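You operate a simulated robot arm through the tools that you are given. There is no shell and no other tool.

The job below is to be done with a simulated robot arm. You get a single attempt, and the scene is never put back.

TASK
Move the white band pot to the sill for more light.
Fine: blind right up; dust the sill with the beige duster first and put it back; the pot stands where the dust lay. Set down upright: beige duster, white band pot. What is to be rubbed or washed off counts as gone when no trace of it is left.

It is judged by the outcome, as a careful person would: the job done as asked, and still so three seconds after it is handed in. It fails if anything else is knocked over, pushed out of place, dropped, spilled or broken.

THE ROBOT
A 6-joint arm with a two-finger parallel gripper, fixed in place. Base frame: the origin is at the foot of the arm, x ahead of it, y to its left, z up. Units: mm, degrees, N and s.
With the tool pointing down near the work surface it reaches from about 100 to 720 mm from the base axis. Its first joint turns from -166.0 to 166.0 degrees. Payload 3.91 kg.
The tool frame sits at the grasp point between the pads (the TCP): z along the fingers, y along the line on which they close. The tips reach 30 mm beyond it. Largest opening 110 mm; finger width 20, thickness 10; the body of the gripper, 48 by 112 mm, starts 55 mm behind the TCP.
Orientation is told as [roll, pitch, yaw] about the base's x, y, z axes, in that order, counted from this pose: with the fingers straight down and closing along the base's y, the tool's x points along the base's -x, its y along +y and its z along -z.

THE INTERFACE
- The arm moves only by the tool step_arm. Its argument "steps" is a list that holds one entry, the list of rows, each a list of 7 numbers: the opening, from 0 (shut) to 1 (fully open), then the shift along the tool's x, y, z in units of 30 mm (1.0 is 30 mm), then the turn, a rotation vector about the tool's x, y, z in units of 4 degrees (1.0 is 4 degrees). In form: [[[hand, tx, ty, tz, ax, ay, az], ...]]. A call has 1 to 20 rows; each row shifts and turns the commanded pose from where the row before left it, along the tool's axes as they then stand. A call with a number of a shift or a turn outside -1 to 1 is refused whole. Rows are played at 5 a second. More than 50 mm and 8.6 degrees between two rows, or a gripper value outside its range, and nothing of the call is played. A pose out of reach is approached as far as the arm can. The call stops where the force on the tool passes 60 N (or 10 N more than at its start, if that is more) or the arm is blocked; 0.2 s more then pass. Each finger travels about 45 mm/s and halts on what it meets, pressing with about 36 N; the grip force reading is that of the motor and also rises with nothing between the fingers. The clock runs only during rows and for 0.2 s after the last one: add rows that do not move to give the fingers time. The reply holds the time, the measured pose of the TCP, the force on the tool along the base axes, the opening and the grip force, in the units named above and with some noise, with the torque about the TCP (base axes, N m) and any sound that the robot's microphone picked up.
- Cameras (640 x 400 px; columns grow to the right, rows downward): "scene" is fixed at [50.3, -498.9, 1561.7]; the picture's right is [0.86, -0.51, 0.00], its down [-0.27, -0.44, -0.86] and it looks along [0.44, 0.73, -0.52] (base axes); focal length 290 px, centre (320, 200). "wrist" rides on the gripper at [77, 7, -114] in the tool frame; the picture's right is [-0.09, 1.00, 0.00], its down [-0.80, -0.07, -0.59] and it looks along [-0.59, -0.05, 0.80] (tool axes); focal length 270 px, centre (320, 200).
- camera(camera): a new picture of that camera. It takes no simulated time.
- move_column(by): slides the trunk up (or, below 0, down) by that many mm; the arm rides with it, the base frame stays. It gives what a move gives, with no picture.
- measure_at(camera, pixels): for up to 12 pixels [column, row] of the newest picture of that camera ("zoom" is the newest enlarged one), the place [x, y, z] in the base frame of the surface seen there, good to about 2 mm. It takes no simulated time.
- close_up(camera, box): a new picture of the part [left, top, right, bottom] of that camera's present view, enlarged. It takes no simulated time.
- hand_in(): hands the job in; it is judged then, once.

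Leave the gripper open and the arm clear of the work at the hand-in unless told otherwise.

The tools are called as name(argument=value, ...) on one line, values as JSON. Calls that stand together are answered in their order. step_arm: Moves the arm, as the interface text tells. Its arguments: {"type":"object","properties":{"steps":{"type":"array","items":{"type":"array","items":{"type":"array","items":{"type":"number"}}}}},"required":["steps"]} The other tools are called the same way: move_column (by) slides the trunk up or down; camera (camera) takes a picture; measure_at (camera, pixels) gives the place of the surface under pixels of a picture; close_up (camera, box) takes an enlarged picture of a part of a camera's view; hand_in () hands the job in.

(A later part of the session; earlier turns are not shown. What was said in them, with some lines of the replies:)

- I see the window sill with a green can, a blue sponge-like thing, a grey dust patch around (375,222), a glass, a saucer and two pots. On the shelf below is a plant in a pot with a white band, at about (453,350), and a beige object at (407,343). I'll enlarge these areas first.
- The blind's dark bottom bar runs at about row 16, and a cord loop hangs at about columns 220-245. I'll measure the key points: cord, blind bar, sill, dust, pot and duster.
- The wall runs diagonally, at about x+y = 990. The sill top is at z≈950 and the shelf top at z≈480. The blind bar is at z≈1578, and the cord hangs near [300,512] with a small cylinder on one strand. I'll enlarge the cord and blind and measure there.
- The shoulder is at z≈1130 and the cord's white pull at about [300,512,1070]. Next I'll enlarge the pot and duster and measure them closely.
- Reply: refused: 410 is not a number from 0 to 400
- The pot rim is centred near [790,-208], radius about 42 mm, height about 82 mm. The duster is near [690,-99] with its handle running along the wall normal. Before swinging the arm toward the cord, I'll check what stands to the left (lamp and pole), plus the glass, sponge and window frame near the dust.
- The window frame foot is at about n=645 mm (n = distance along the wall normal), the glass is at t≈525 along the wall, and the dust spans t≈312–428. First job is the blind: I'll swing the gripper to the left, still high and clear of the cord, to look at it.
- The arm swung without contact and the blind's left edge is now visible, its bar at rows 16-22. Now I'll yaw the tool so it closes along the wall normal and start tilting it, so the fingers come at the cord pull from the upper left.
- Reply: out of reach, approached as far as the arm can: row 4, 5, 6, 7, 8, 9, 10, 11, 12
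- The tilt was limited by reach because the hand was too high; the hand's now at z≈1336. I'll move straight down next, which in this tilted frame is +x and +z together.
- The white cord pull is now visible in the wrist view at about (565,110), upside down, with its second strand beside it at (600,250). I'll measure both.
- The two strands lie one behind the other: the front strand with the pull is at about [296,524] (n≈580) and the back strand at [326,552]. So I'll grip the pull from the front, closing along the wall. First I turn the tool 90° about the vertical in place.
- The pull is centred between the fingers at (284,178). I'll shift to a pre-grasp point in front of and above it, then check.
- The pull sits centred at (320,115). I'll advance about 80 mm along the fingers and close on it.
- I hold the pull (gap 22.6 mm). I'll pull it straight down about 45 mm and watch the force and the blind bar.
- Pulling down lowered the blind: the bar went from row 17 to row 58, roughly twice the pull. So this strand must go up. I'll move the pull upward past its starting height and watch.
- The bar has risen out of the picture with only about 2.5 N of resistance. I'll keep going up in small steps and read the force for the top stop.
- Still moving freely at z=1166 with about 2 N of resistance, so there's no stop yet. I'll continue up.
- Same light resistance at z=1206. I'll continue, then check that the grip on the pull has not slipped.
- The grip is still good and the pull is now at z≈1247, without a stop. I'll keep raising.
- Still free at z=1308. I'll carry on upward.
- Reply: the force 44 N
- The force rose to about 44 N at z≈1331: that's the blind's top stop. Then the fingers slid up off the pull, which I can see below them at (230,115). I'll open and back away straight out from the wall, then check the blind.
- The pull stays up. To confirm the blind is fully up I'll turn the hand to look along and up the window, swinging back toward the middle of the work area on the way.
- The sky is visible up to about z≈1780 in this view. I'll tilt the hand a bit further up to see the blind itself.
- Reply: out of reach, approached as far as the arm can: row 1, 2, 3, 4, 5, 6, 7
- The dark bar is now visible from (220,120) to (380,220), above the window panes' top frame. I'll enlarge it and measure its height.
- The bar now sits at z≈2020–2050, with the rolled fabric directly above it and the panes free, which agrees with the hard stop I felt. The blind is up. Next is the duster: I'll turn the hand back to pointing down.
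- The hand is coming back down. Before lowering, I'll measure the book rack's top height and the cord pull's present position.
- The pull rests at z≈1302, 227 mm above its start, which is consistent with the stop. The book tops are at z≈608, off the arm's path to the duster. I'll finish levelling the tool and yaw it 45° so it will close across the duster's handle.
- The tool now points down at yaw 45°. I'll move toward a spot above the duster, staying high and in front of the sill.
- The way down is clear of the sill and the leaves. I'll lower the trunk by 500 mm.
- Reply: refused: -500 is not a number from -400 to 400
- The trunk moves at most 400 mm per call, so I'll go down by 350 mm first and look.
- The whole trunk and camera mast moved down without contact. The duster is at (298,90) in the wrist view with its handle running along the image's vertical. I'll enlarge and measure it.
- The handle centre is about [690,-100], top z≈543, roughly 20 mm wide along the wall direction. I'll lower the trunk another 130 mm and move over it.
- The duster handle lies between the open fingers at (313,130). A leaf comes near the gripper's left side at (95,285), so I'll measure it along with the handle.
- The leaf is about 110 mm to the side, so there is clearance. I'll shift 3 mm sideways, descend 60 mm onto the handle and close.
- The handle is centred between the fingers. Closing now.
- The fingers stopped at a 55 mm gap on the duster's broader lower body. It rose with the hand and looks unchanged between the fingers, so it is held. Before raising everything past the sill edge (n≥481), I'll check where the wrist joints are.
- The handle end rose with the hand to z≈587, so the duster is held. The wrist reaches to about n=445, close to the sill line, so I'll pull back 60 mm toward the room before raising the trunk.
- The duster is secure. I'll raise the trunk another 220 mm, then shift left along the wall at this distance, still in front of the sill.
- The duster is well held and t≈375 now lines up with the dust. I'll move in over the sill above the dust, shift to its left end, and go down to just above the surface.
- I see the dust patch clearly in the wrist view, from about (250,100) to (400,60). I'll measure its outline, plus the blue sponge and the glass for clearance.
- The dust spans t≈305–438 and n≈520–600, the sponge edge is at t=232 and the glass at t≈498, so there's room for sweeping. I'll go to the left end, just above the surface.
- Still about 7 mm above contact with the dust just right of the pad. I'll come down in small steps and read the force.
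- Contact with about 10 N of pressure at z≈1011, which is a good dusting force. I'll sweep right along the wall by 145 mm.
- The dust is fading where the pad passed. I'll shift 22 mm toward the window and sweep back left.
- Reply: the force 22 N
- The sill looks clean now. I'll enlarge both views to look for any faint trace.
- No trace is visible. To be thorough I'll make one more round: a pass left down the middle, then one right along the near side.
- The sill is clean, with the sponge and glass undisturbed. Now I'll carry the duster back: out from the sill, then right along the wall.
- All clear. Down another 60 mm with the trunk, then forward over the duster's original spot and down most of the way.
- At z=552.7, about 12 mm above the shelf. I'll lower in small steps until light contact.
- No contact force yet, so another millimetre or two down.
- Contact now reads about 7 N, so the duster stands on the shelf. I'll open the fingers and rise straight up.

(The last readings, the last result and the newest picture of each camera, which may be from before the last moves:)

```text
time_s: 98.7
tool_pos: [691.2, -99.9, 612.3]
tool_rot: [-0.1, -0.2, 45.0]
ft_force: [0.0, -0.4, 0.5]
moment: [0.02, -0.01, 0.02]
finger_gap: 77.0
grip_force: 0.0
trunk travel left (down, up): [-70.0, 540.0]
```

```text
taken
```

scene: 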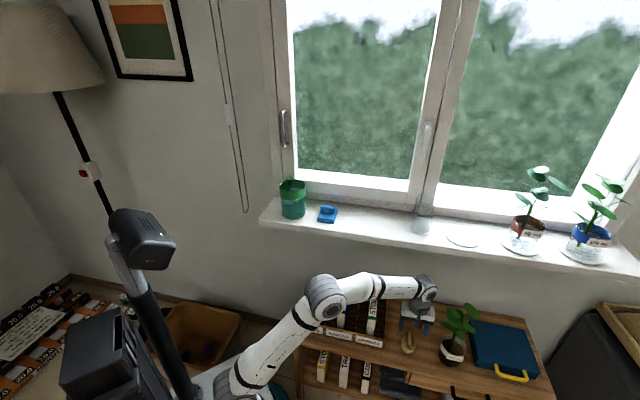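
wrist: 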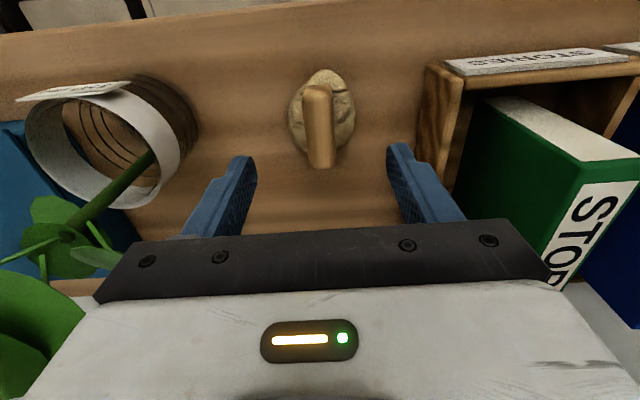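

The duster stands where it was, upright. Next is the pot. I'll measure its rim points in the wrist view, at about (30–180, 95–205), to fix its centre.

measure_at(camera="wrist", pixels=[[29, 140], [45, 178], [75, 202], [110, 206], [140, 200], [175, 180], [165, 130], [135, 103], [100, 97], [60, 100], [190, 120], [195, 140]])

close_up(camera="wrist", box=[0, 60, 220, 220])

close_up(camera="scene", box=[410, 295, 510, 375])

```text
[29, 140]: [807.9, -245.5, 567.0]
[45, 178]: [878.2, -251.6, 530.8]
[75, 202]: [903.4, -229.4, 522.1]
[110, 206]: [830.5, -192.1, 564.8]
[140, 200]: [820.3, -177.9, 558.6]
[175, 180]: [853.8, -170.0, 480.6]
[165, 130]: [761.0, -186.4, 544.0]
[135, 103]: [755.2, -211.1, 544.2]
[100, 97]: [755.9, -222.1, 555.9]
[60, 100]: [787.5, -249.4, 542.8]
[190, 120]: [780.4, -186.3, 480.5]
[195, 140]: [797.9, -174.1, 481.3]
```

```text
2.50 times, centred on (110, 140) of wrist
```

zoom: 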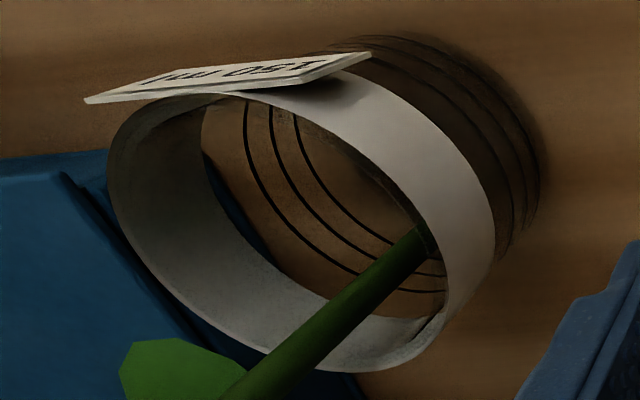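

```text
5.00 times, centred on (460, 335) of scene
```

zoom: 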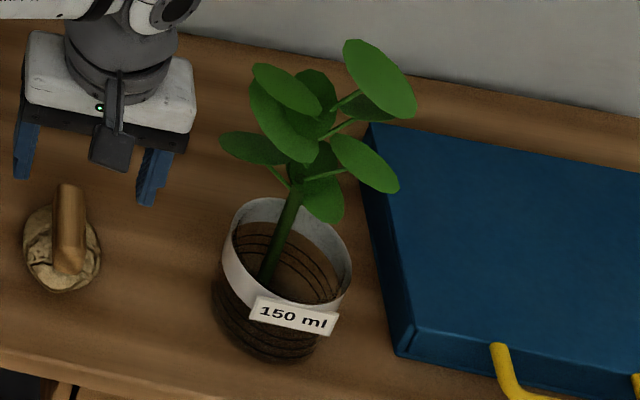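

The pot's centre works out at about [794,-209], radius about 40 mm, rim z≈565. I'll grip it from the side, from an open direction (azimuth 18°, tilted 30° down), keeping clear of leaves, duster and the blue box. First I'll back away from the shelf with the tool still down.

step_arm(steps=[[[1, 0.983, 0, -0.2, 0, 0, 0], [1, 0.983, 0, -0.2, 0, 0, 0], [1, 0.983, 0, -0.2, 0, 0, 0], [1, 0.983, 0, -0.2, 0, 0, 0], [1, 0, -0.889, 0, 0, 0, 0], [1, 0, -0.889, 0, 0, 0, 0], [1, 0, -0.889, 0, 0, 0, 0], [1, 0, 0, 0, 0, 0, 0.964], [1, 0, 0, 0, 0, 0, 0.964], [1, 0, 0, 0, 0, 0, 0.964], [1, 0, 0, 0, 0, 0, 0.964], [1, 0, 0, 0, 0, 0, 0.964], [1, 0, 0, 0, 0, 0, 0.964], [1, 0, 0, 0, 0, 0, 0.964], [1, 0, 0, 0, 0, 0, 0]]])

camera(camera="wrist")

camera(camera="scene")

```text
time_s: 101.9
tool_pos: [663.7, -240.5, 637.2]
tool_rot: [0.0, -0.1, 17.9]
ft_force: [-1.1, -0.8, 0.3]
moment: [0.02, 0.02, -0.03]
finger_gap: 110.1
grip_force: 0.0
trunk travel left (down, up): [-70.0, 540.0]
```

```text
taken
```

wrist: 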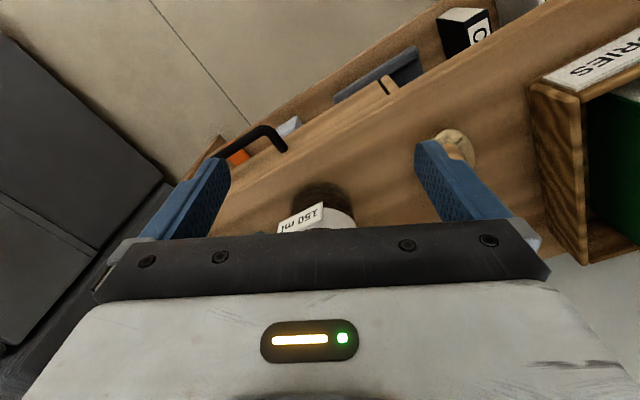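

```text
taken
```

scene: 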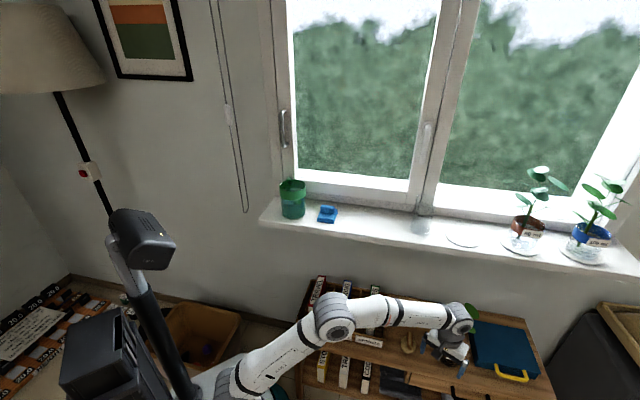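

The hand is clear of everything. I'll tilt it 60° in place, so the fingers point forward and 30° down toward the pot.

step_arm(steps=[[[1, 0, 0, 0, 0, -1, 0], [1, 0, 0, 0, 0, -1, 0], [1, 0, 0, 0, 0, -1, 0], [1, 0, 0, 0, 0, -1, 0], [1, 0, 0, 0, 0, -1, 0], [1, 0, 0, 0, 0, -1, 0], [1, 0, 0, 0, 0, -1, 0], [1, 0, 0, 0, 0, -1, 0], [1, 0, 0, 0, 0, -1, 0], [1, 0, 0, 0, 0, -1, 0], [1, 0, 0, 0, 0, -1, 0], [1, 0, 0, 0, 0, -1, 0], [1, 0, 0, 0, 0, -1, 0], [1, 0, 0, 0, 0, -1, 0], [1, 0, 0, 0, 0, -1, 0], [1, 0, 0, 0, 0, 0, 0]]])

camera(camera="wrist")

camera(camera="scene")

```text
time_s: 105.3
tool_pos: [664.0, -241.2, 637.2]
tool_rot: [0.0, -60.3, 18.2]
ft_force: [-0.7, 0.2, -0.7]
moment: [0.0, 0.0, -0.01]
finger_gap: 109.9
grip_force: 0.1
trunk travel left (down, up): [-70.0, 540.0]
```

```text
taken
```

wrist: 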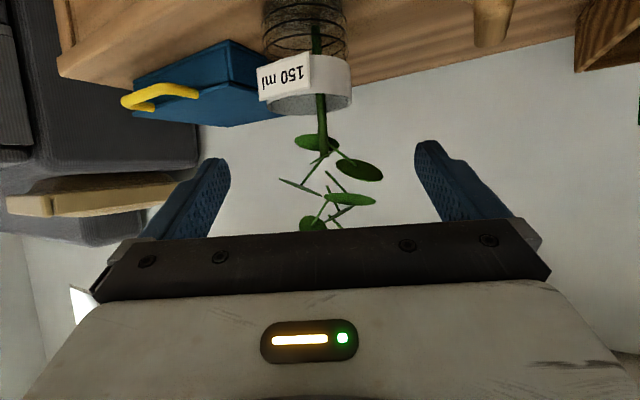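

```text
taken
```

scene: 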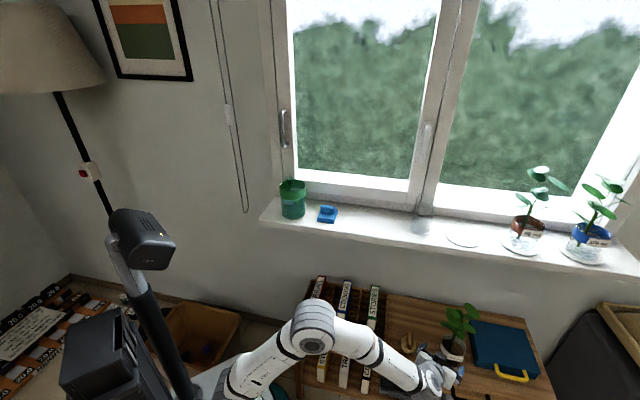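

The pot and label are in view at the top of the upside-down picture, around (305,75). I'll measure the pot here to refine the approach line.

measure_at(camera="wrist", pixels=[[320, 70], [335, 75], [348, 80], [345, 95], [285, 75], [262, 70], [320, 88], [330, 40], [340, 40], [275, 40], [300, 40], [322, 120]])

close_up(camera="wrist", box=[220, 0, 400, 120])

```text
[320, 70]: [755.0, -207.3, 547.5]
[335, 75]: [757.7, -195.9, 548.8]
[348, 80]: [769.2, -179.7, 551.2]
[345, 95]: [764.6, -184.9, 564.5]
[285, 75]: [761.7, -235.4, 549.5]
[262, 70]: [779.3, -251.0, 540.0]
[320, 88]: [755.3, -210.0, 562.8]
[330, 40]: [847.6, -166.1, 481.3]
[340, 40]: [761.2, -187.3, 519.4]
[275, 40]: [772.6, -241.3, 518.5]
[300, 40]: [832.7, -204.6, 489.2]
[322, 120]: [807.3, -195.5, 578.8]
```

```text
3.33 times, centred on (310, 60) of wrist
```

zoom: 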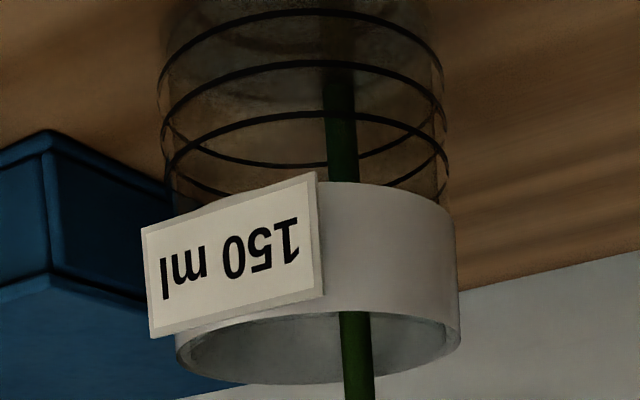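

The pot is a glass with a white band from z≈530 to 565, and the axis estimate [794,-209] is confirmed. The label corner stays within the finger width. I'll lower to grip height (z=545) in line with the pot, still about 60 mm short of it.

step_arm(steps=[[[1, 0.632, -0.084, 0.44, 0, 0, 0], [1, 0.632, -0.084, 0.44, 0, 0, 0], [1, 0.632, -0.084, 0.44, 0, 0, 0], [1, 0.632, -0.084, 0.44, 0, 0, 0], [1, 0, 0, 0, 0, 0, 0]]])

camera(camera="wrist")

close_up(camera="scene", box=[370, 285, 530, 395])

```text
time_s: 106.5
tool_pos: [674.8, -247.8, 546.4]
tool_rot: [-0.1, -60.1, 18.2]
ft_force: [0.3, -0.1, 0.5]
moment: [0.01, 0.0, 0.02]
finger_gap: 110.2
grip_force: 0.0
trunk travel left (down, up): [-70.0, 540.0]
```

```text
taken
```

wrist: 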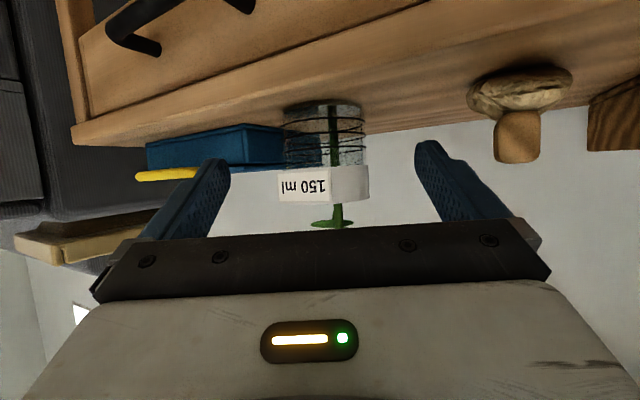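

```text
3.64 times, centred on (450, 340) of scene
```

zoom: 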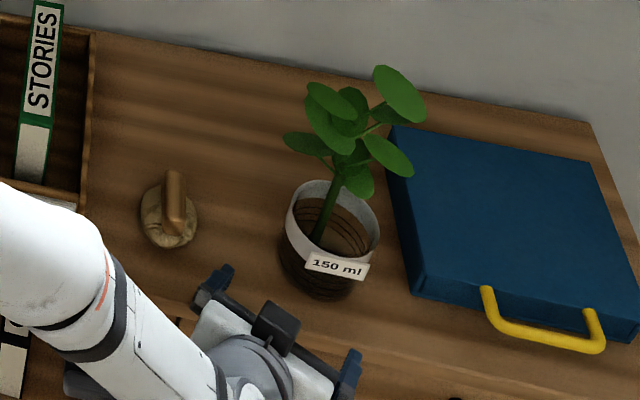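

The pot is well lined up at (330,180). A dark box shows on the hand at (275,325) of the enlargement, so I'll measure where it is, along with the fingers and leaves, before advancing.

measure_at(camera="zoom", pixels=[[275, 318], [285, 335], [215, 285], [352, 365], [235, 315], [330, 345], [300, 140], [330, 95], [390, 150], [355, 180], [250, 350], [340, 255]])

measure_at(camera="wrist", pixels=[[350, 185], [362, 185], [300, 185], [330, 185], [285, 185], [345, 150], [330, 222], [505, 140], [520, 90], [470, 100]])

```text
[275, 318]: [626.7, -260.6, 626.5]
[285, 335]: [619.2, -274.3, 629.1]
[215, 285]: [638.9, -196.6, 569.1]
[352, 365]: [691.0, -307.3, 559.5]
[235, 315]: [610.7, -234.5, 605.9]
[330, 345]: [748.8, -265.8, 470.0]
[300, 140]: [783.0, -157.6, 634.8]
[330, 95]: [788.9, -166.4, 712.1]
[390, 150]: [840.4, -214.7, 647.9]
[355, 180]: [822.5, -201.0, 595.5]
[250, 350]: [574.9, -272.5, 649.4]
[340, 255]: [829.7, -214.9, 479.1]
```

```text
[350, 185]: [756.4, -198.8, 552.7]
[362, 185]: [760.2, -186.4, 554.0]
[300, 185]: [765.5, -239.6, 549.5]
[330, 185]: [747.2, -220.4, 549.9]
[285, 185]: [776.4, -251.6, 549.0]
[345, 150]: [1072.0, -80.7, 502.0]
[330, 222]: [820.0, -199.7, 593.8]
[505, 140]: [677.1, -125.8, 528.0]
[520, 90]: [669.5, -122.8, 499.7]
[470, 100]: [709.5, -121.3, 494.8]
```

The box sits on the hand's upper side and will stay about 59 mm short of the plant's stem, with no leaf on that side. I'll advance 115 mm level toward the pot.

step_arm(steps=[[[1, -0.3166, 0, 0.555, 0, 0, 0], [1, -0.3166, 0, 0.555, 0, 0, 0], [1, -0.3166, 0, 0.555, 0, 0, 0], [1, -0.3166, 0, 0.555, 0, 0, 0], [1, -0.3166, 0, 0.555, 0, 0, 0], [1, -0.3166, 0, 0.555, 0, 0, 0], [1, 0, 0, 0, 0, 0, 0]]])

camera(camera="wrist")

close_up(camera="scene", box=[370, 285, 530, 395])

```text
time_s: 108.1
tool_pos: [785.4, -212.4, 545.1]
tool_rot: [-0.2, -60.2, 17.9]
ft_force: [0.4, 0.9, 0.9]
moment: [-0.01, -0.02, 0.02]
finger_gap: 109.8
grip_force: 0.1
trunk travel left (down, up): [-70.0, 540.0]
```

```text
taken
```

wrist: 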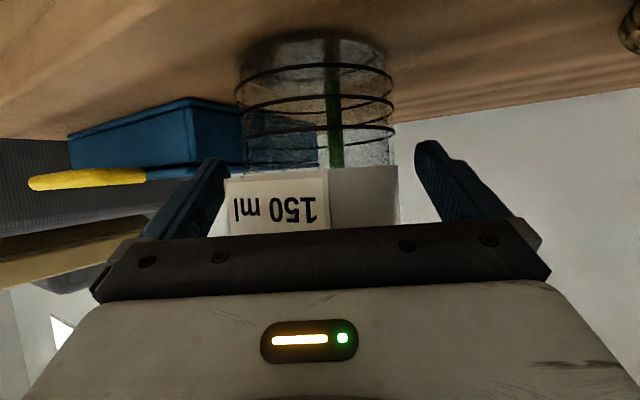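

```text
3.64 times, centred on (450, 340) of scene
```

zoom: 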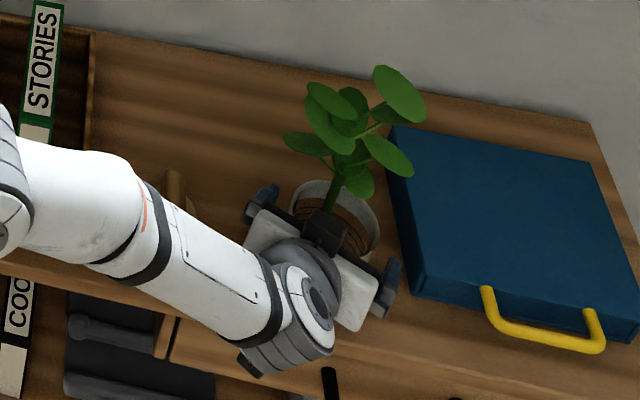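

The fingers straddle the pot with no contact. Closing gently now.

step_arm(steps=[[[0.6, 0, 0, 0, 0, 0, 0], [0.5, 0, 0, 0, 0, 0, 0], [0.4, 0, 0, 0, 0, 0, 0], [0.2, 0, 0, 0, 0, 0, 0], [0.0, 0, 0, 0, 0, 0, 0], [0.0, 0, 0, 0, 0, 0, 0]]])

camera(camera="wrist")

close_up(camera="scene", box=[370, 285, 530, 395])

```text
time_s: 109.5
tool_pos: [785.2, -213.0, 543.5]
tool_rot: [-0.1, -60.1, 18.0]
ft_force: [-0.2, 0.2, 0.0]
moment: [0.02, -0.05, 0.01]
finger_gap: 78.4
grip_force: 36.2
trunk travel left (down, up): [-70.0, 540.0]
```

```text
taken
```

wrist: 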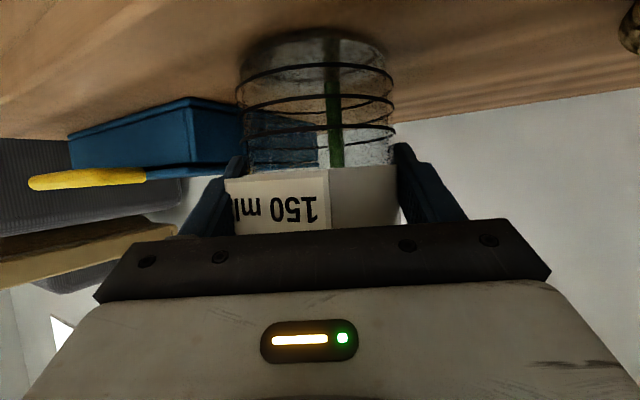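

```text
3.64 times, centred on (450, 340) of scene
```

zoom: 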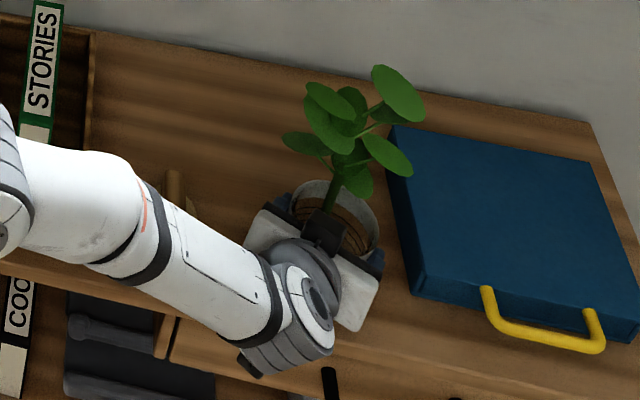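

Gripped at a 78.4 mm gap. I'll lift 40 mm straight up with the trunk and check that the pot hangs level.

move_column(by=40)

camera(camera="wrist")

close_up(camera="scene", box=[370, 275, 530, 385])

```text
time_s: 110.3
tool_pos: [786.2, -212.4, 584.7]
tool_rot: [0.0, -60.1, 18.0]
ft_force: [-0.3, 0.5, -2.2]
moment: [-0.04, 0.01, -0.04]
finger_gap: 78.7
grip_force: 35.7
trunk travel left (down, up): [-110.0, 500.0]
```

```text
taken
```

wrist: 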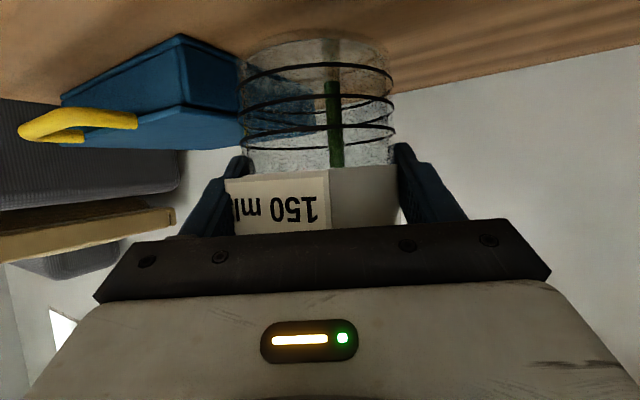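

```text
3.64 times, centred on (450, 330) of scene
```

zoom: 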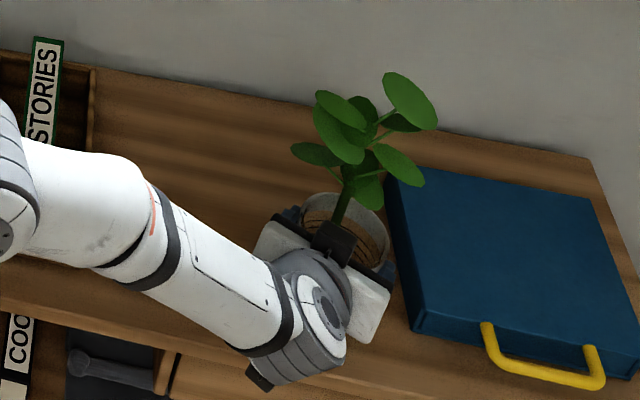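

The pot is lifted, level and steady, weighing about 2 N. I'll draw it back 100 mm away from the shelf so it clears the sill edge, then raise the trunk.

step_arm(steps=[[[0.0, 0.166, 0, -0.289, 0, 0, 0], [0.0, 0.2493, 0, -0.4335, 0, 0, 0], [0.0, 0.2493, 0, -0.4335, 0, 0, 0], [0.0, 0.2493, 0, -0.4335, 0, 0, 0], [0.0, 0.2493, 0, -0.4335, 0, 0, 0], [0.0, 0.2493, 0, -0.4335, 0, 0, 0], [0.0, 0.2493, 0, -0.4335, 0, 0, 0], [0.0, 0, 0, 0, 0, 0, 0]]])

move_column(by=220)

camera(camera="wrist")

camera(camera="scene")

```text
time_s: 112.1
tool_pos: [690.6, -244.0, 584.6]
tool_rot: [-0.1, -60.0, 18.2]
ft_force: [0.2, -0.1, -2.3]
moment: [0.0, 0.01, -0.01]
finger_gap: 78.4
grip_force: 35.9
trunk travel left (down, up): [-110.0, 500.0]
```

```text
time_s: 114.4
tool_pos: [690.0, -243.1, 804.9]
tool_rot: [-0.1, -60.0, 18.1]
ft_force: [0.0, -0.2, -2.5]
moment: [-0.06, 0.05, 0.03]
finger_gap: 78.5
grip_force: 36.1
trunk travel left (down, up): [-330.0, 280.0]
```

```text
taken
```

wrist: 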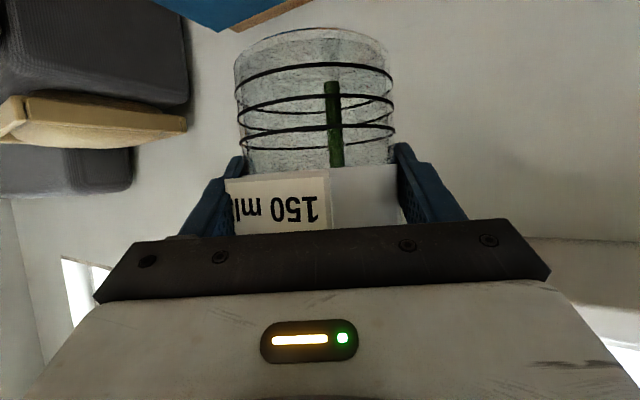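

```text
taken
```

scene: 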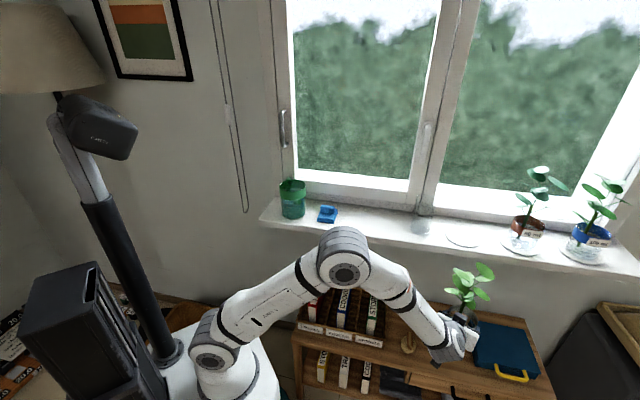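

The pot hangs steadily. Before rising further I'll check how far the elbow is from the sill's underside.

measure_at(camera="scene", pixels=[[343, 232], [343, 245], [365, 250], [355, 275], [325, 240], [390, 280], [405, 290], [370, 265]])

```text
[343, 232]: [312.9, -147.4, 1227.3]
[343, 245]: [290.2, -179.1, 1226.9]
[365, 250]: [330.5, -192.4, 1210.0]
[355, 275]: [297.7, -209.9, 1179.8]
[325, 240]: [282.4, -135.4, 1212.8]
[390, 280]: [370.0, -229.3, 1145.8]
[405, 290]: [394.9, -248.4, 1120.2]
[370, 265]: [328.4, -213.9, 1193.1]
```

The elbow is at n≈100, far from the sill. I'll raise the trunk 250 mm more, then move left along the front of the sill.

move_column(by=250)

step_arm(steps=[[[0.0, 0.11, 0.432, -0.191, 0, 0, 0], [0.0, 0.22, 0.864, -0.382, 0, 0, 0], [0.0, 0.22, 0.864, -0.382, 0, 0, 0], [0.0, 0.22, 0.864, -0.382, 0, 0, 0], [0.0, 0.22, 0.864, -0.382, 0, 0, 0], [0.0, 0.22, 0.864, -0.382, 0, 0, 0], [0.0, 0.22, 0.864, -0.382, 0, 0, 0], [0.0, 0.22, 0.864, -0.382, 0, 0, 0], [0.0, 0.22, 0.864, -0.382, 0, 0, 0], [0.0, 0.22, 0.864, -0.382, 0, 0, 0], [0.0, 0.11, 0.432, -0.191, 0, 0, 0], [0.0, 0, 0, 0, 0, 0, 0]]])

camera(camera="wrist")

camera(camera="scene")

```text
time_s: 117.0
tool_pos: [691.0, -241.8, 1054.5]
tool_rot: [-0.1, -60.0, 18.1]
ft_force: [0.1, 0.6, -3.9]
moment: [-0.02, 0.01, 0.03]
finger_gap: 78.4
grip_force: 35.4
trunk travel left (down, up): [-580.0, 30.0]
```

```text
time_s: 119.6
tool_pos: [505.5, -46.1, 1054.6]
tool_rot: [0.0, -60.1, 18.1]
ft_force: [1.1, 0.6, -2.9]
moment: [0.02, 0.02, 0.01]
finger_gap: 78.6
grip_force: 36.4
out of reach, approached as far as the arm can: row 10, 11
trunk travel left (down, up): [-580.0, 30.0]
```

```text
taken
```

wrist: 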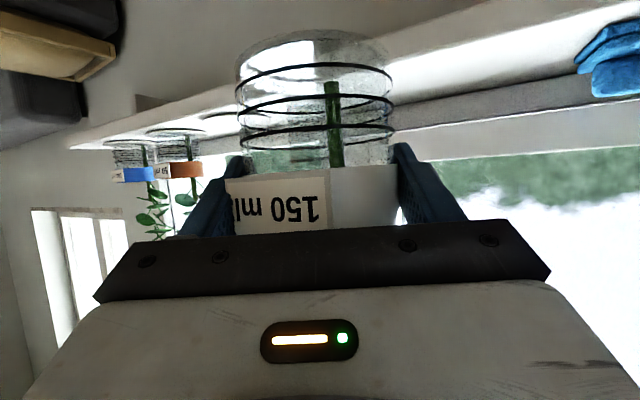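

```text
taken
```

scene: 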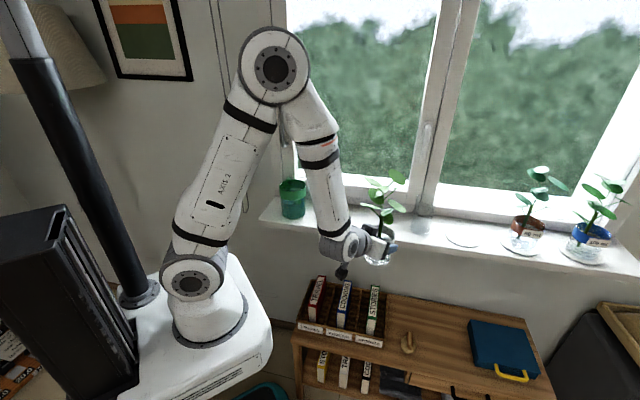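

The pot is in front of the sill at t≈390, steady. Now I'll move it straight in over the cleaned spot, still about 40 mm above the sill.

step_arm(steps=[[[0.0, -0.202, 0.254, 0.351, 0, 0, 0], [0.0, -0.404, 0.508, 0.702, 0, 0, 0], [0.0, -0.404, 0.508, 0.702, 0, 0, 0], [0.0, -0.404, 0.508, 0.702, 0, 0, 0], [0.0, -0.404, 0.508, 0.702, 0, 0, 0], [0.0, -0.404, 0.508, 0.702, 0, 0, 0], [0.0, -0.404, 0.508, 0.702, 0, 0, 0], [0.0, -0.404, 0.508, 0.702, 0, 0, 0], [0.0, -0.202, 0.254, 0.351, 0, 0, 0], [0.0, 0, 0, 0, 0, 0, 0]]])

camera(camera="wrist")

camera(camera="scene")

```text
time_s: 121.8
tool_pos: [656.4, 113.3, 1055.5]
tool_rot: [-0.5, -60.1, 19.0]
ft_force: [1.0, -1.1, -3.5]
moment: [-0.01, 0.03, -0.02]
finger_gap: 78.3
grip_force: 35.7
out of reach, approached as far as the arm can: row 8, 9
trunk travel left (down, up): [-580.0, 30.0]
```

```text
taken
```

wrist: 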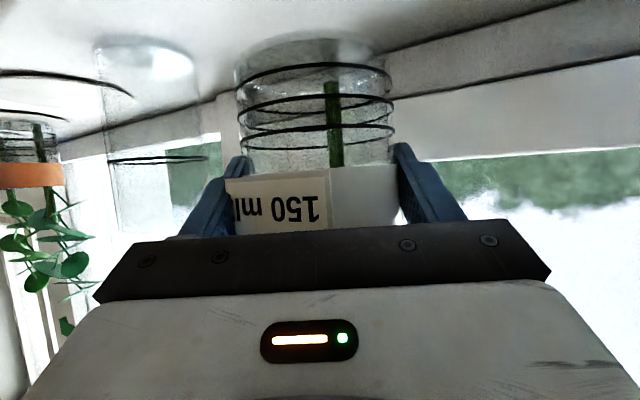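

```text
taken
```

scene: 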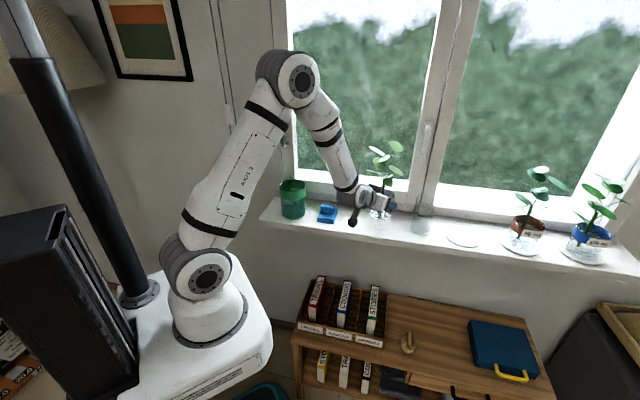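

The last rows were out of reach: the hand stopped at (656,113), about 17 mm short sideways, with yaw creeping up. A slightly larger yaw should suit the arm, so I'll turn the hand 12° about the vertical with the pot held up, and see.

step_arm(steps=[[[0.0, 0, 0, 0, -0.867, 0, -0.4985], [0.0, 0, 0, 0, -0.867, 0, -0.4985], [0.0, 0, 0, 0, -0.867, 0, -0.4985], [0.0, 0, 0, 0, 0, 0, 0]]])

```text
time_s: 122.8
tool_pos: [656.4, 113.1, 1055.2]
tool_rot: [0.1, -60.1, 30.0]
ft_force: [0.4, -0.5, -2.4]
moment: [-0.03, 0.02, -0.01]
finger_gap: 78.4
grip_force: 35.9
trunk travel left (down, up): [-580.0, 30.0]
```

At yaw 30° there's no reach limit. I'll shift the last 16 mm to centre the pot over the former dust patch.

step_arm(steps=[[[0.0, -0.04, 0.257, 0.07, 0, 0, 0], [0.0, -0.04, 0.257, 0.07, 0, 0, 0], [0.0, 0, 0, 0, 0, 0, 0]]])

camera(camera="wrist")

close_up(camera="scene", box=[300, 120, 460, 250])

```text
time_s: 123.6
tool_pos: [653.1, 129.8, 1054.3]
tool_rot: [-0.1, -60.1, 30.2]
ft_force: [1.0, 0.4, -3.4]
moment: [-0.03, 0.05, 0.0]
finger_gap: 78.6
grip_force: 35.9
trunk travel left (down, up): [-580.0, 30.0]
```

```text
taken
```

wrist: 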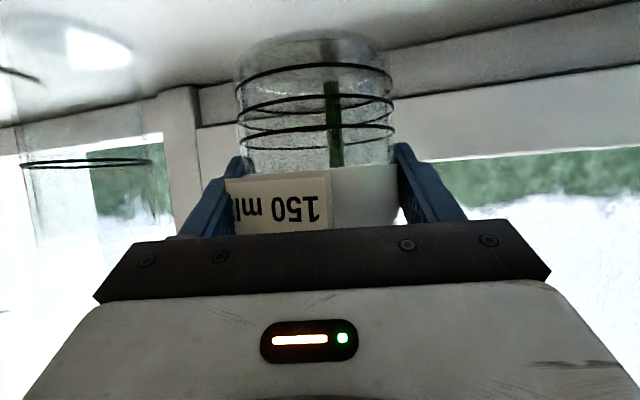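

```text
3.08 times, centred on (380, 185) of scene
```

zoom: 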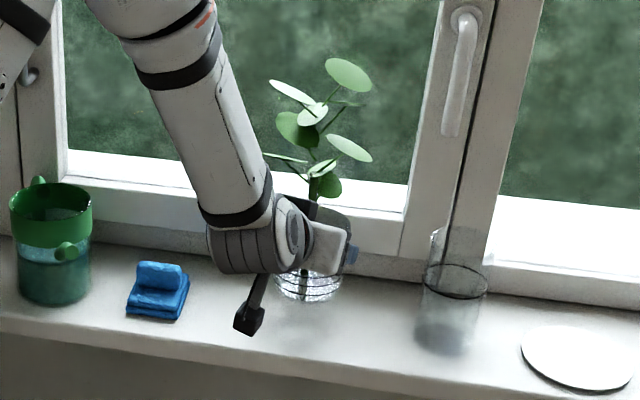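

The pot is over the cleaned spot, level and about 40 mm above the sill; the hand is clear of sponge and glass. I'll lower 35 mm with the trunk.

move_column(by=-35)

step_arm(steps=[[[0.0, 0.058, 0, 0.033, 0, 0, 0], [0.0, 0, 0, 0, 0, 0, 0]]])

```text
time_s: 124.4
tool_pos: [651.7, 128.5, 1020.4]
tool_rot: [-0.1, -60.0, 30.1]
ft_force: [-0.4, -0.7, -3.4]
moment: [-0.03, 0.02, 0.01]
finger_gap: 78.5
grip_force: 36.2
trunk travel left (down, up): [-545.0, 65.0]
```

```text
time_s: 125.0
tool_pos: [652.1, 129.0, 1018.2]
tool_rot: [-0.1, -60.1, 30.1]
ft_force: [-0.1, 0.2, -3.2]
moment: [-0.02, 0.06, 0.02]
finger_gap: 78.4
grip_force: 36.0
trunk travel left (down, up): [-545.0, 65.0]
```

No contact yet at z=1018. Continuing down in 1.5–2 mm steps.

step_arm(steps=[[[0.0, 0.058, 0, 0.033, 0, 0, 0], [0.0, 0, 0, 0, 0, 0, 0]]])

step_arm(steps=[[[0.0, 0.043, 0, 0.025, 0, 0, 0], [0.0, 0, 0, 0, 0, 0, 0]]])

```text
time_s: 125.6
tool_pos: [652.0, 129.7, 1015.4]
tool_rot: [0.0, -60.1, 29.9]
ft_force: [0.1, 0.2, -2.1]
moment: [-0.04, 0.05, 0.01]
finger_gap: 78.4
grip_force: 35.9
trunk travel left (down, up): [-545.0, 65.0]
```

```text
time_s: 126.2
tool_pos: [652.1, 130.3, 1014.5]
tool_rot: [0.0, -60.1, 30.2]
ft_force: [0.4, 0.6, -1.7]
moment: [0.02, -0.01, 0.0]
finger_gap: 78.1
grip_force: 36.4
trunk travel left (down, up): [-545.0, 65.0]
```

step_arm(steps=[[[0.0, 0.03, 0, 0.017, 0, 0, 0], [0.0, 0, 0, 0, 0, 0, 0]]])

close_up(camera="wrist", box=[200, 0, 440, 180])

```text
time_s: 126.8
tool_pos: [653.8, 129.6, 1014.9]
tool_rot: [-0.1, -60.1, 30.1]
ft_force: [1.0, 0.2, 3.5]
moment: [0.01, 0.02, 0.08]
finger_gap: 78.2
grip_force: 36.2
trunk travel left (down, up): [-545.0, 65.0]
```

```text
2.22 times, centred on (320, 90) of wrist
```

zoom: 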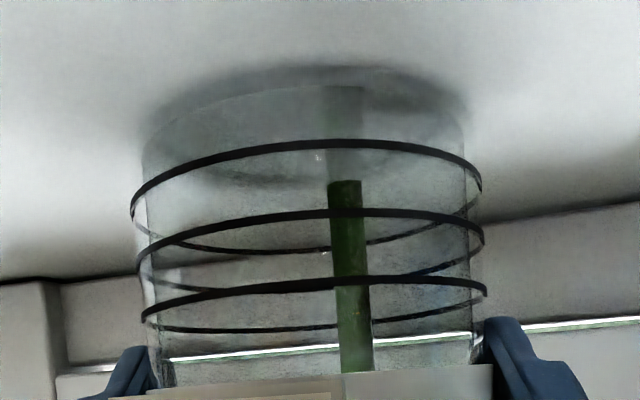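

The force flipped to about +3.5 N, so the pot rests on the sill with its base flat. I'll open the fingers and back straight out along the approach line.

step_arm(steps=[[[0.8, 0, 0, 0, 0, 0, 0], [0.9, 0, 0, 0, 0, 0, 0], [1, 0, 0, 0, 0, 0, 0], [1, 0, 0, 0, 0, 0, 0], [1, 0, 0, 0, 0, 0, 0]]])

camera(camera="wrist")

close_up(camera="scene", box=[300, 120, 460, 250])

```text
time_s: 128.0
tool_pos: [651.8, 129.5, 1014.0]
tool_rot: [0.0, -60.1, 30.1]
ft_force: [-0.7, 0.8, 0.1]
moment: [0.01, -0.01, 0.01]
finger_gap: 110.0
grip_force: 0.1
trunk travel left (down, up): [-545.0, 65.0]
```

```text
taken
```

wrist: 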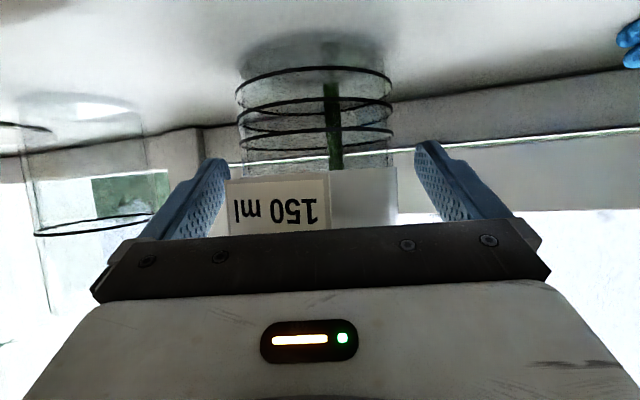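

```text
3.08 times, centred on (380, 185) of scene
```

zoom: 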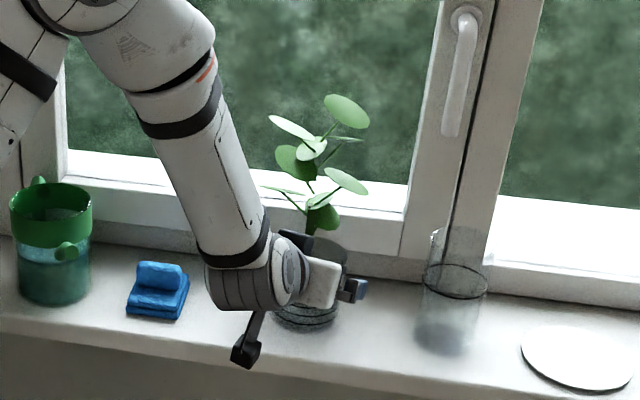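

The pot stands free with both fingers off it. I'll back out 100 mm level along the approach direction.

step_arm(steps=[[[1, 0.166, 0, -0.289, 0, 0, 0], [1, 0.249, 0, -0.4335, 0, 0, 0], [1, 0.332, 0, -0.578, 0, 0, 0], [1, 0.332, 0, -0.578, 0, 0, 0], [1, 0.332, 0, -0.578, 0, 0, 0], [1, 0.249, 0, -0.4335, 0, 0, 0], [1, 0, 0, 0, 0, 0, 0]]])

camera(camera="wrist")

camera(camera="scene")

```text
time_s: 129.6
tool_pos: [565.7, 79.4, 1013.3]
tool_rot: [0.0, -60.2, 30.2]
ft_force: [0.3, 0.8, -0.4]
moment: [0.0, 0.0, 0.04]
finger_gap: 110.4
grip_force: 0.1
trunk travel left (down, up): [-545.0, 65.0]
```

```text
taken
```

wrist: 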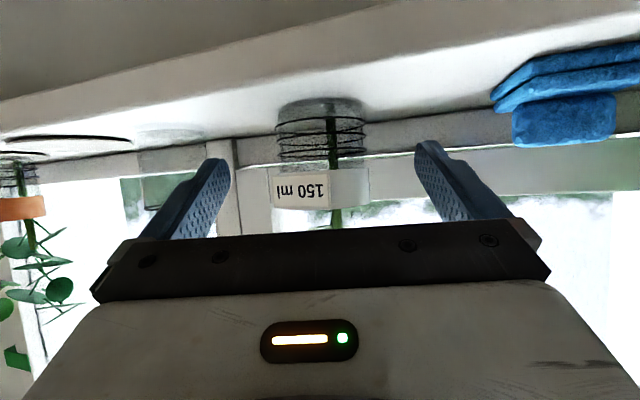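

```text
taken
```

scene: 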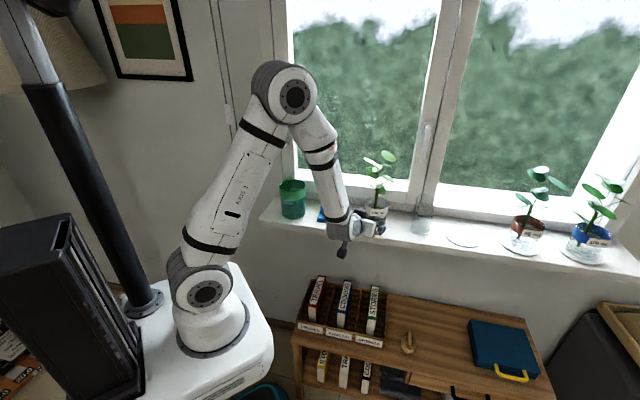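

The pot stands upright at the place, hand clear of it. I'll withdraw further into the room to the right, away from the sill.

step_arm(steps=[[[1, 0.332, 0, -0.578, 0, 0, 0], [1, 0.332, -0.2, -0.578, 0, 0, 0], [1, 0, -0.7, 0, 0, 0, 0], [1, 0, -0.9, 0, 0, 0, 0], [1, 0, -0.9, 0, 0, 0, 0], [1, 0, -0.9, 0, 0, 0, 0], [1, 0, -0.9, 0, 0, 0, 0], [1, 0, -0.9, 0, 0, 0, 0], [1, 0, -0.9, 0, 0, 0, 0], [1, 0, -0.9, 0, 0, 0, 0], [1, 0, 0, 0, 0, 0, 0]]])

camera(camera="scene")

close_up(camera="scene", box=[260, 130, 460, 260])

camera(camera="wrist")

```text
time_s: 132.0
tool_pos: [640.4, -126.8, 1013.2]
tool_rot: [-0.1, -60.1, 29.9]
ft_force: [0.1, -0.2, -0.5]
moment: [0.02, 0.01, 0.02]
finger_gap: 110.1
grip_force: 0.1
trunk travel left (down, up): [-545.0, 65.0]
```

```text
taken
```

scene: 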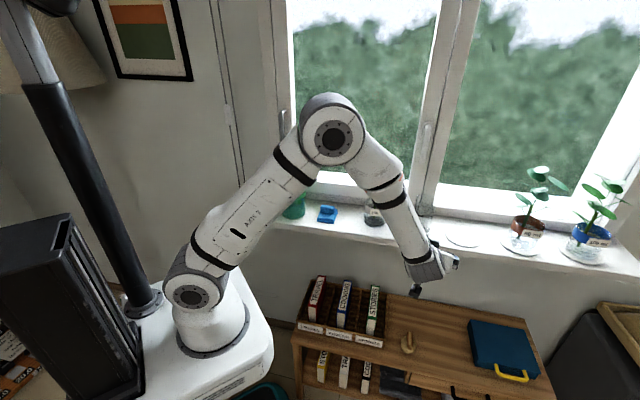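

```text
3.08 times, centred on (360, 195) of scene
```

zoom: 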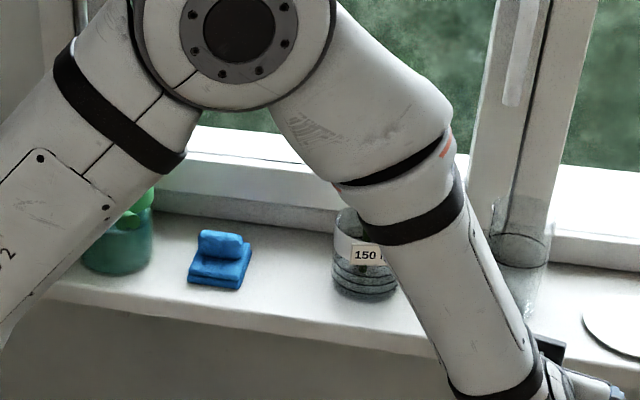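

```text
taken
```

wrist: 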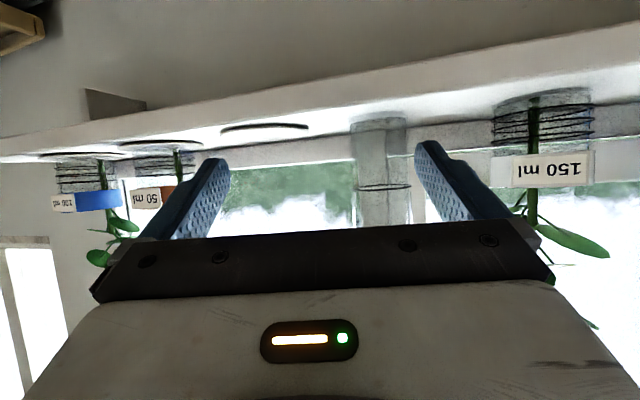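

The forearm hides the pot in the scene view. I'll swing further right and lower the trunk so I can inspect the result.

step_arm(steps=[[[1, 0.25, -0.866, -0.433, 0, 0, 0], [1, 0.25, -0.866, -0.433, 0, 0, 0], [1, 0.25, -0.866, -0.433, 0, 0, 0], [1, 0.25, -0.866, -0.433, 0, 0, 0], [1, 0.25, -0.866, -0.433, 0, 0, 0], [1, 0, 0, 0, 0, 0, 0]]])

move_column(by=-220)

camera(camera="scene")

close_up(camera="scene", box=[260, 130, 460, 260])

close_up(camera="scene", box=[290, 270, 550, 400])

```text
time_s: 133.4
tool_pos: [638.4, -278.2, 1012.5]
tool_rot: [0.0, -60.0, 30.0]
ft_force: [-0.1, -0.1, -0.1]
moment: [0.03, -0.01, 0.01]
finger_gap: 110.0
grip_force: 0.1
trunk travel left (down, up): [-545.0, 65.0]
```

```text
time_s: 135.7
tool_pos: [639.5, -277.4, 794.2]
tool_rot: [0.0, -60.1, 30.1]
ft_force: [-0.5, -0.1, -1.0]
moment: [-0.01, 0.0, -0.03]
finger_gap: 110.3
grip_force: 0.0
trunk travel left (down, up): [-325.0, 285.0]
```

```text
taken
```

scene: 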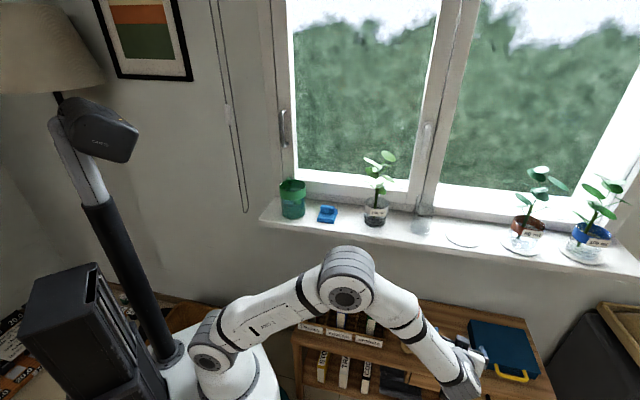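

```text
3.08 times, centred on (360, 195) of scene
```

zoom: 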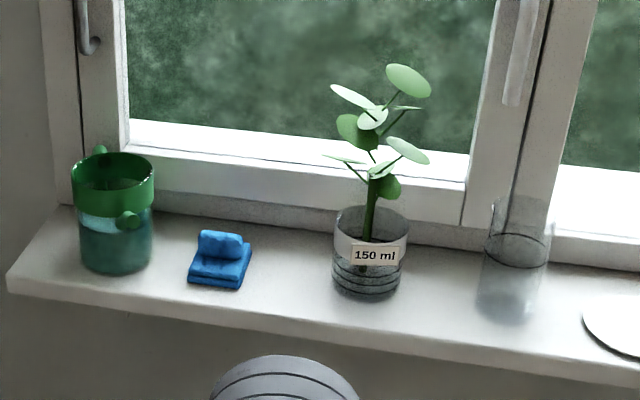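

```text
2.46 times, centred on (420, 335) of scene
```

zoom: 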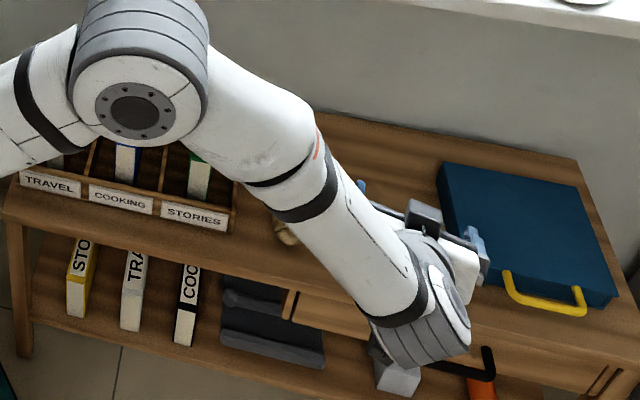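

The pot stands upright on the sill between the sponge and the glass, and no dust is visible. I'll verify its position and the cord pull's height (228,115), which shows whether the blind has stayed up.

measure_at(camera="scene", pixels=[[366, 205], [388, 206], [376, 211], [372, 223], [366, 212], [386, 212], [376, 227], [228, 115], [228, 112], [227, 107], [228, 122], [376, 228]])

close_up(camera="scene", box=[330, 140, 420, 240])

```text
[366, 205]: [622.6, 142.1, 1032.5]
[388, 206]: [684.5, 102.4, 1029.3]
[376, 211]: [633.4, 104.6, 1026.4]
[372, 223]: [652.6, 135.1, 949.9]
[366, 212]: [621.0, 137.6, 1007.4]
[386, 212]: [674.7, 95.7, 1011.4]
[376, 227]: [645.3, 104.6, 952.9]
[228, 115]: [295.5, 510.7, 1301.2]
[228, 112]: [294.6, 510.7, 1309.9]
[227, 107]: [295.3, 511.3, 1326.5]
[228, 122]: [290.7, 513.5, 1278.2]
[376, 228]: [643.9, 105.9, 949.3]
```

```text
4.00 times, centred on (375, 190) of scene
```

zoom: 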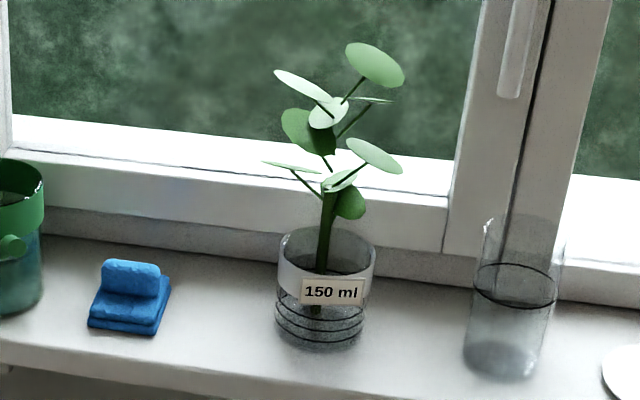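

The pot's axis is at [661,134], in the middle of the former dust patch, and the cord pull is unchanged at z≈1302, so the blind has stayed up. I'll raise the arm again so it's clear of the shelf and check the duster once more.

move_column(by=220)

camera(camera="scene")

close_up(camera="scene", box=[290, 270, 550, 400])

```text
time_s: 138.1
tool_pos: [640.3, -278.3, 1012.7]
tool_rot: [0.0, -60.1, 30.0]
ft_force: [0.4, 0.0, -1.0]
moment: [0.03, 0.0, 0.0]
finger_gap: 109.8
grip_force: 0.0
trunk travel left (down, up): [-545.0, 65.0]
```

```text
taken
```

scene: 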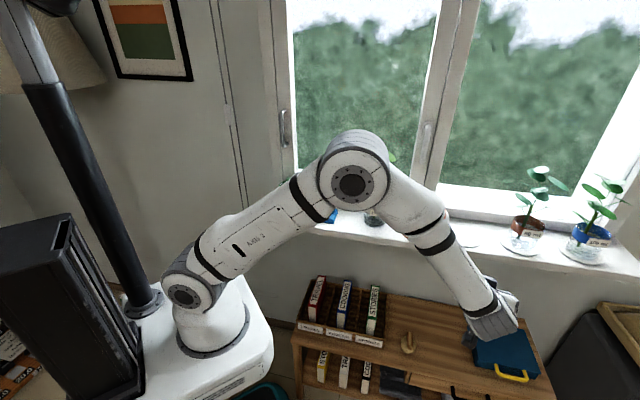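

```text
2.46 times, centred on (420, 335) of scene
```

zoom: 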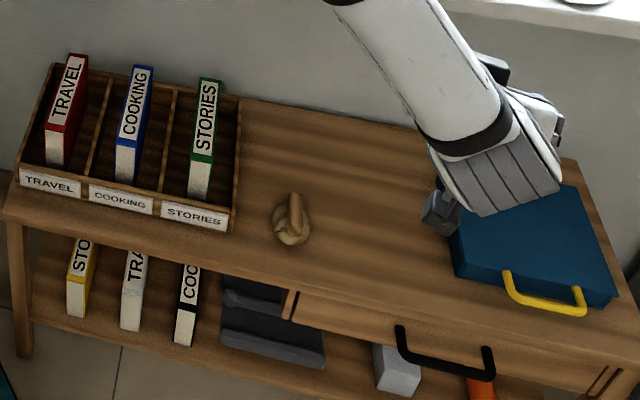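

The duster stands upright exactly where it was, and the books, box and other sill items are unmoved. The blind is up, the sill is clean, and the pot is upright on the spot. The gripper is open and clear of the work, so I'm handing in.

hand_in()

```text
The job is handed in.
```

The white band pot now stands upright on the sill, in the middle of where the dust was.

- **Blind:** I raised it with the cord until it hit its top stop, and it was still up when I last checked. My first pull lowered it slightly before I found the right direction.
- **Dust:** I went over the patch in five passes with the beige duster. No trace shows in the enlarged camera views.
- **Duster:** It is back in its original place on the shelf, standing upright.
- **Everything else:** The sponge, green can, glass, other plants, books and blue box look unmoved. The gripper is open and the arm is clear of the sill and shelf.
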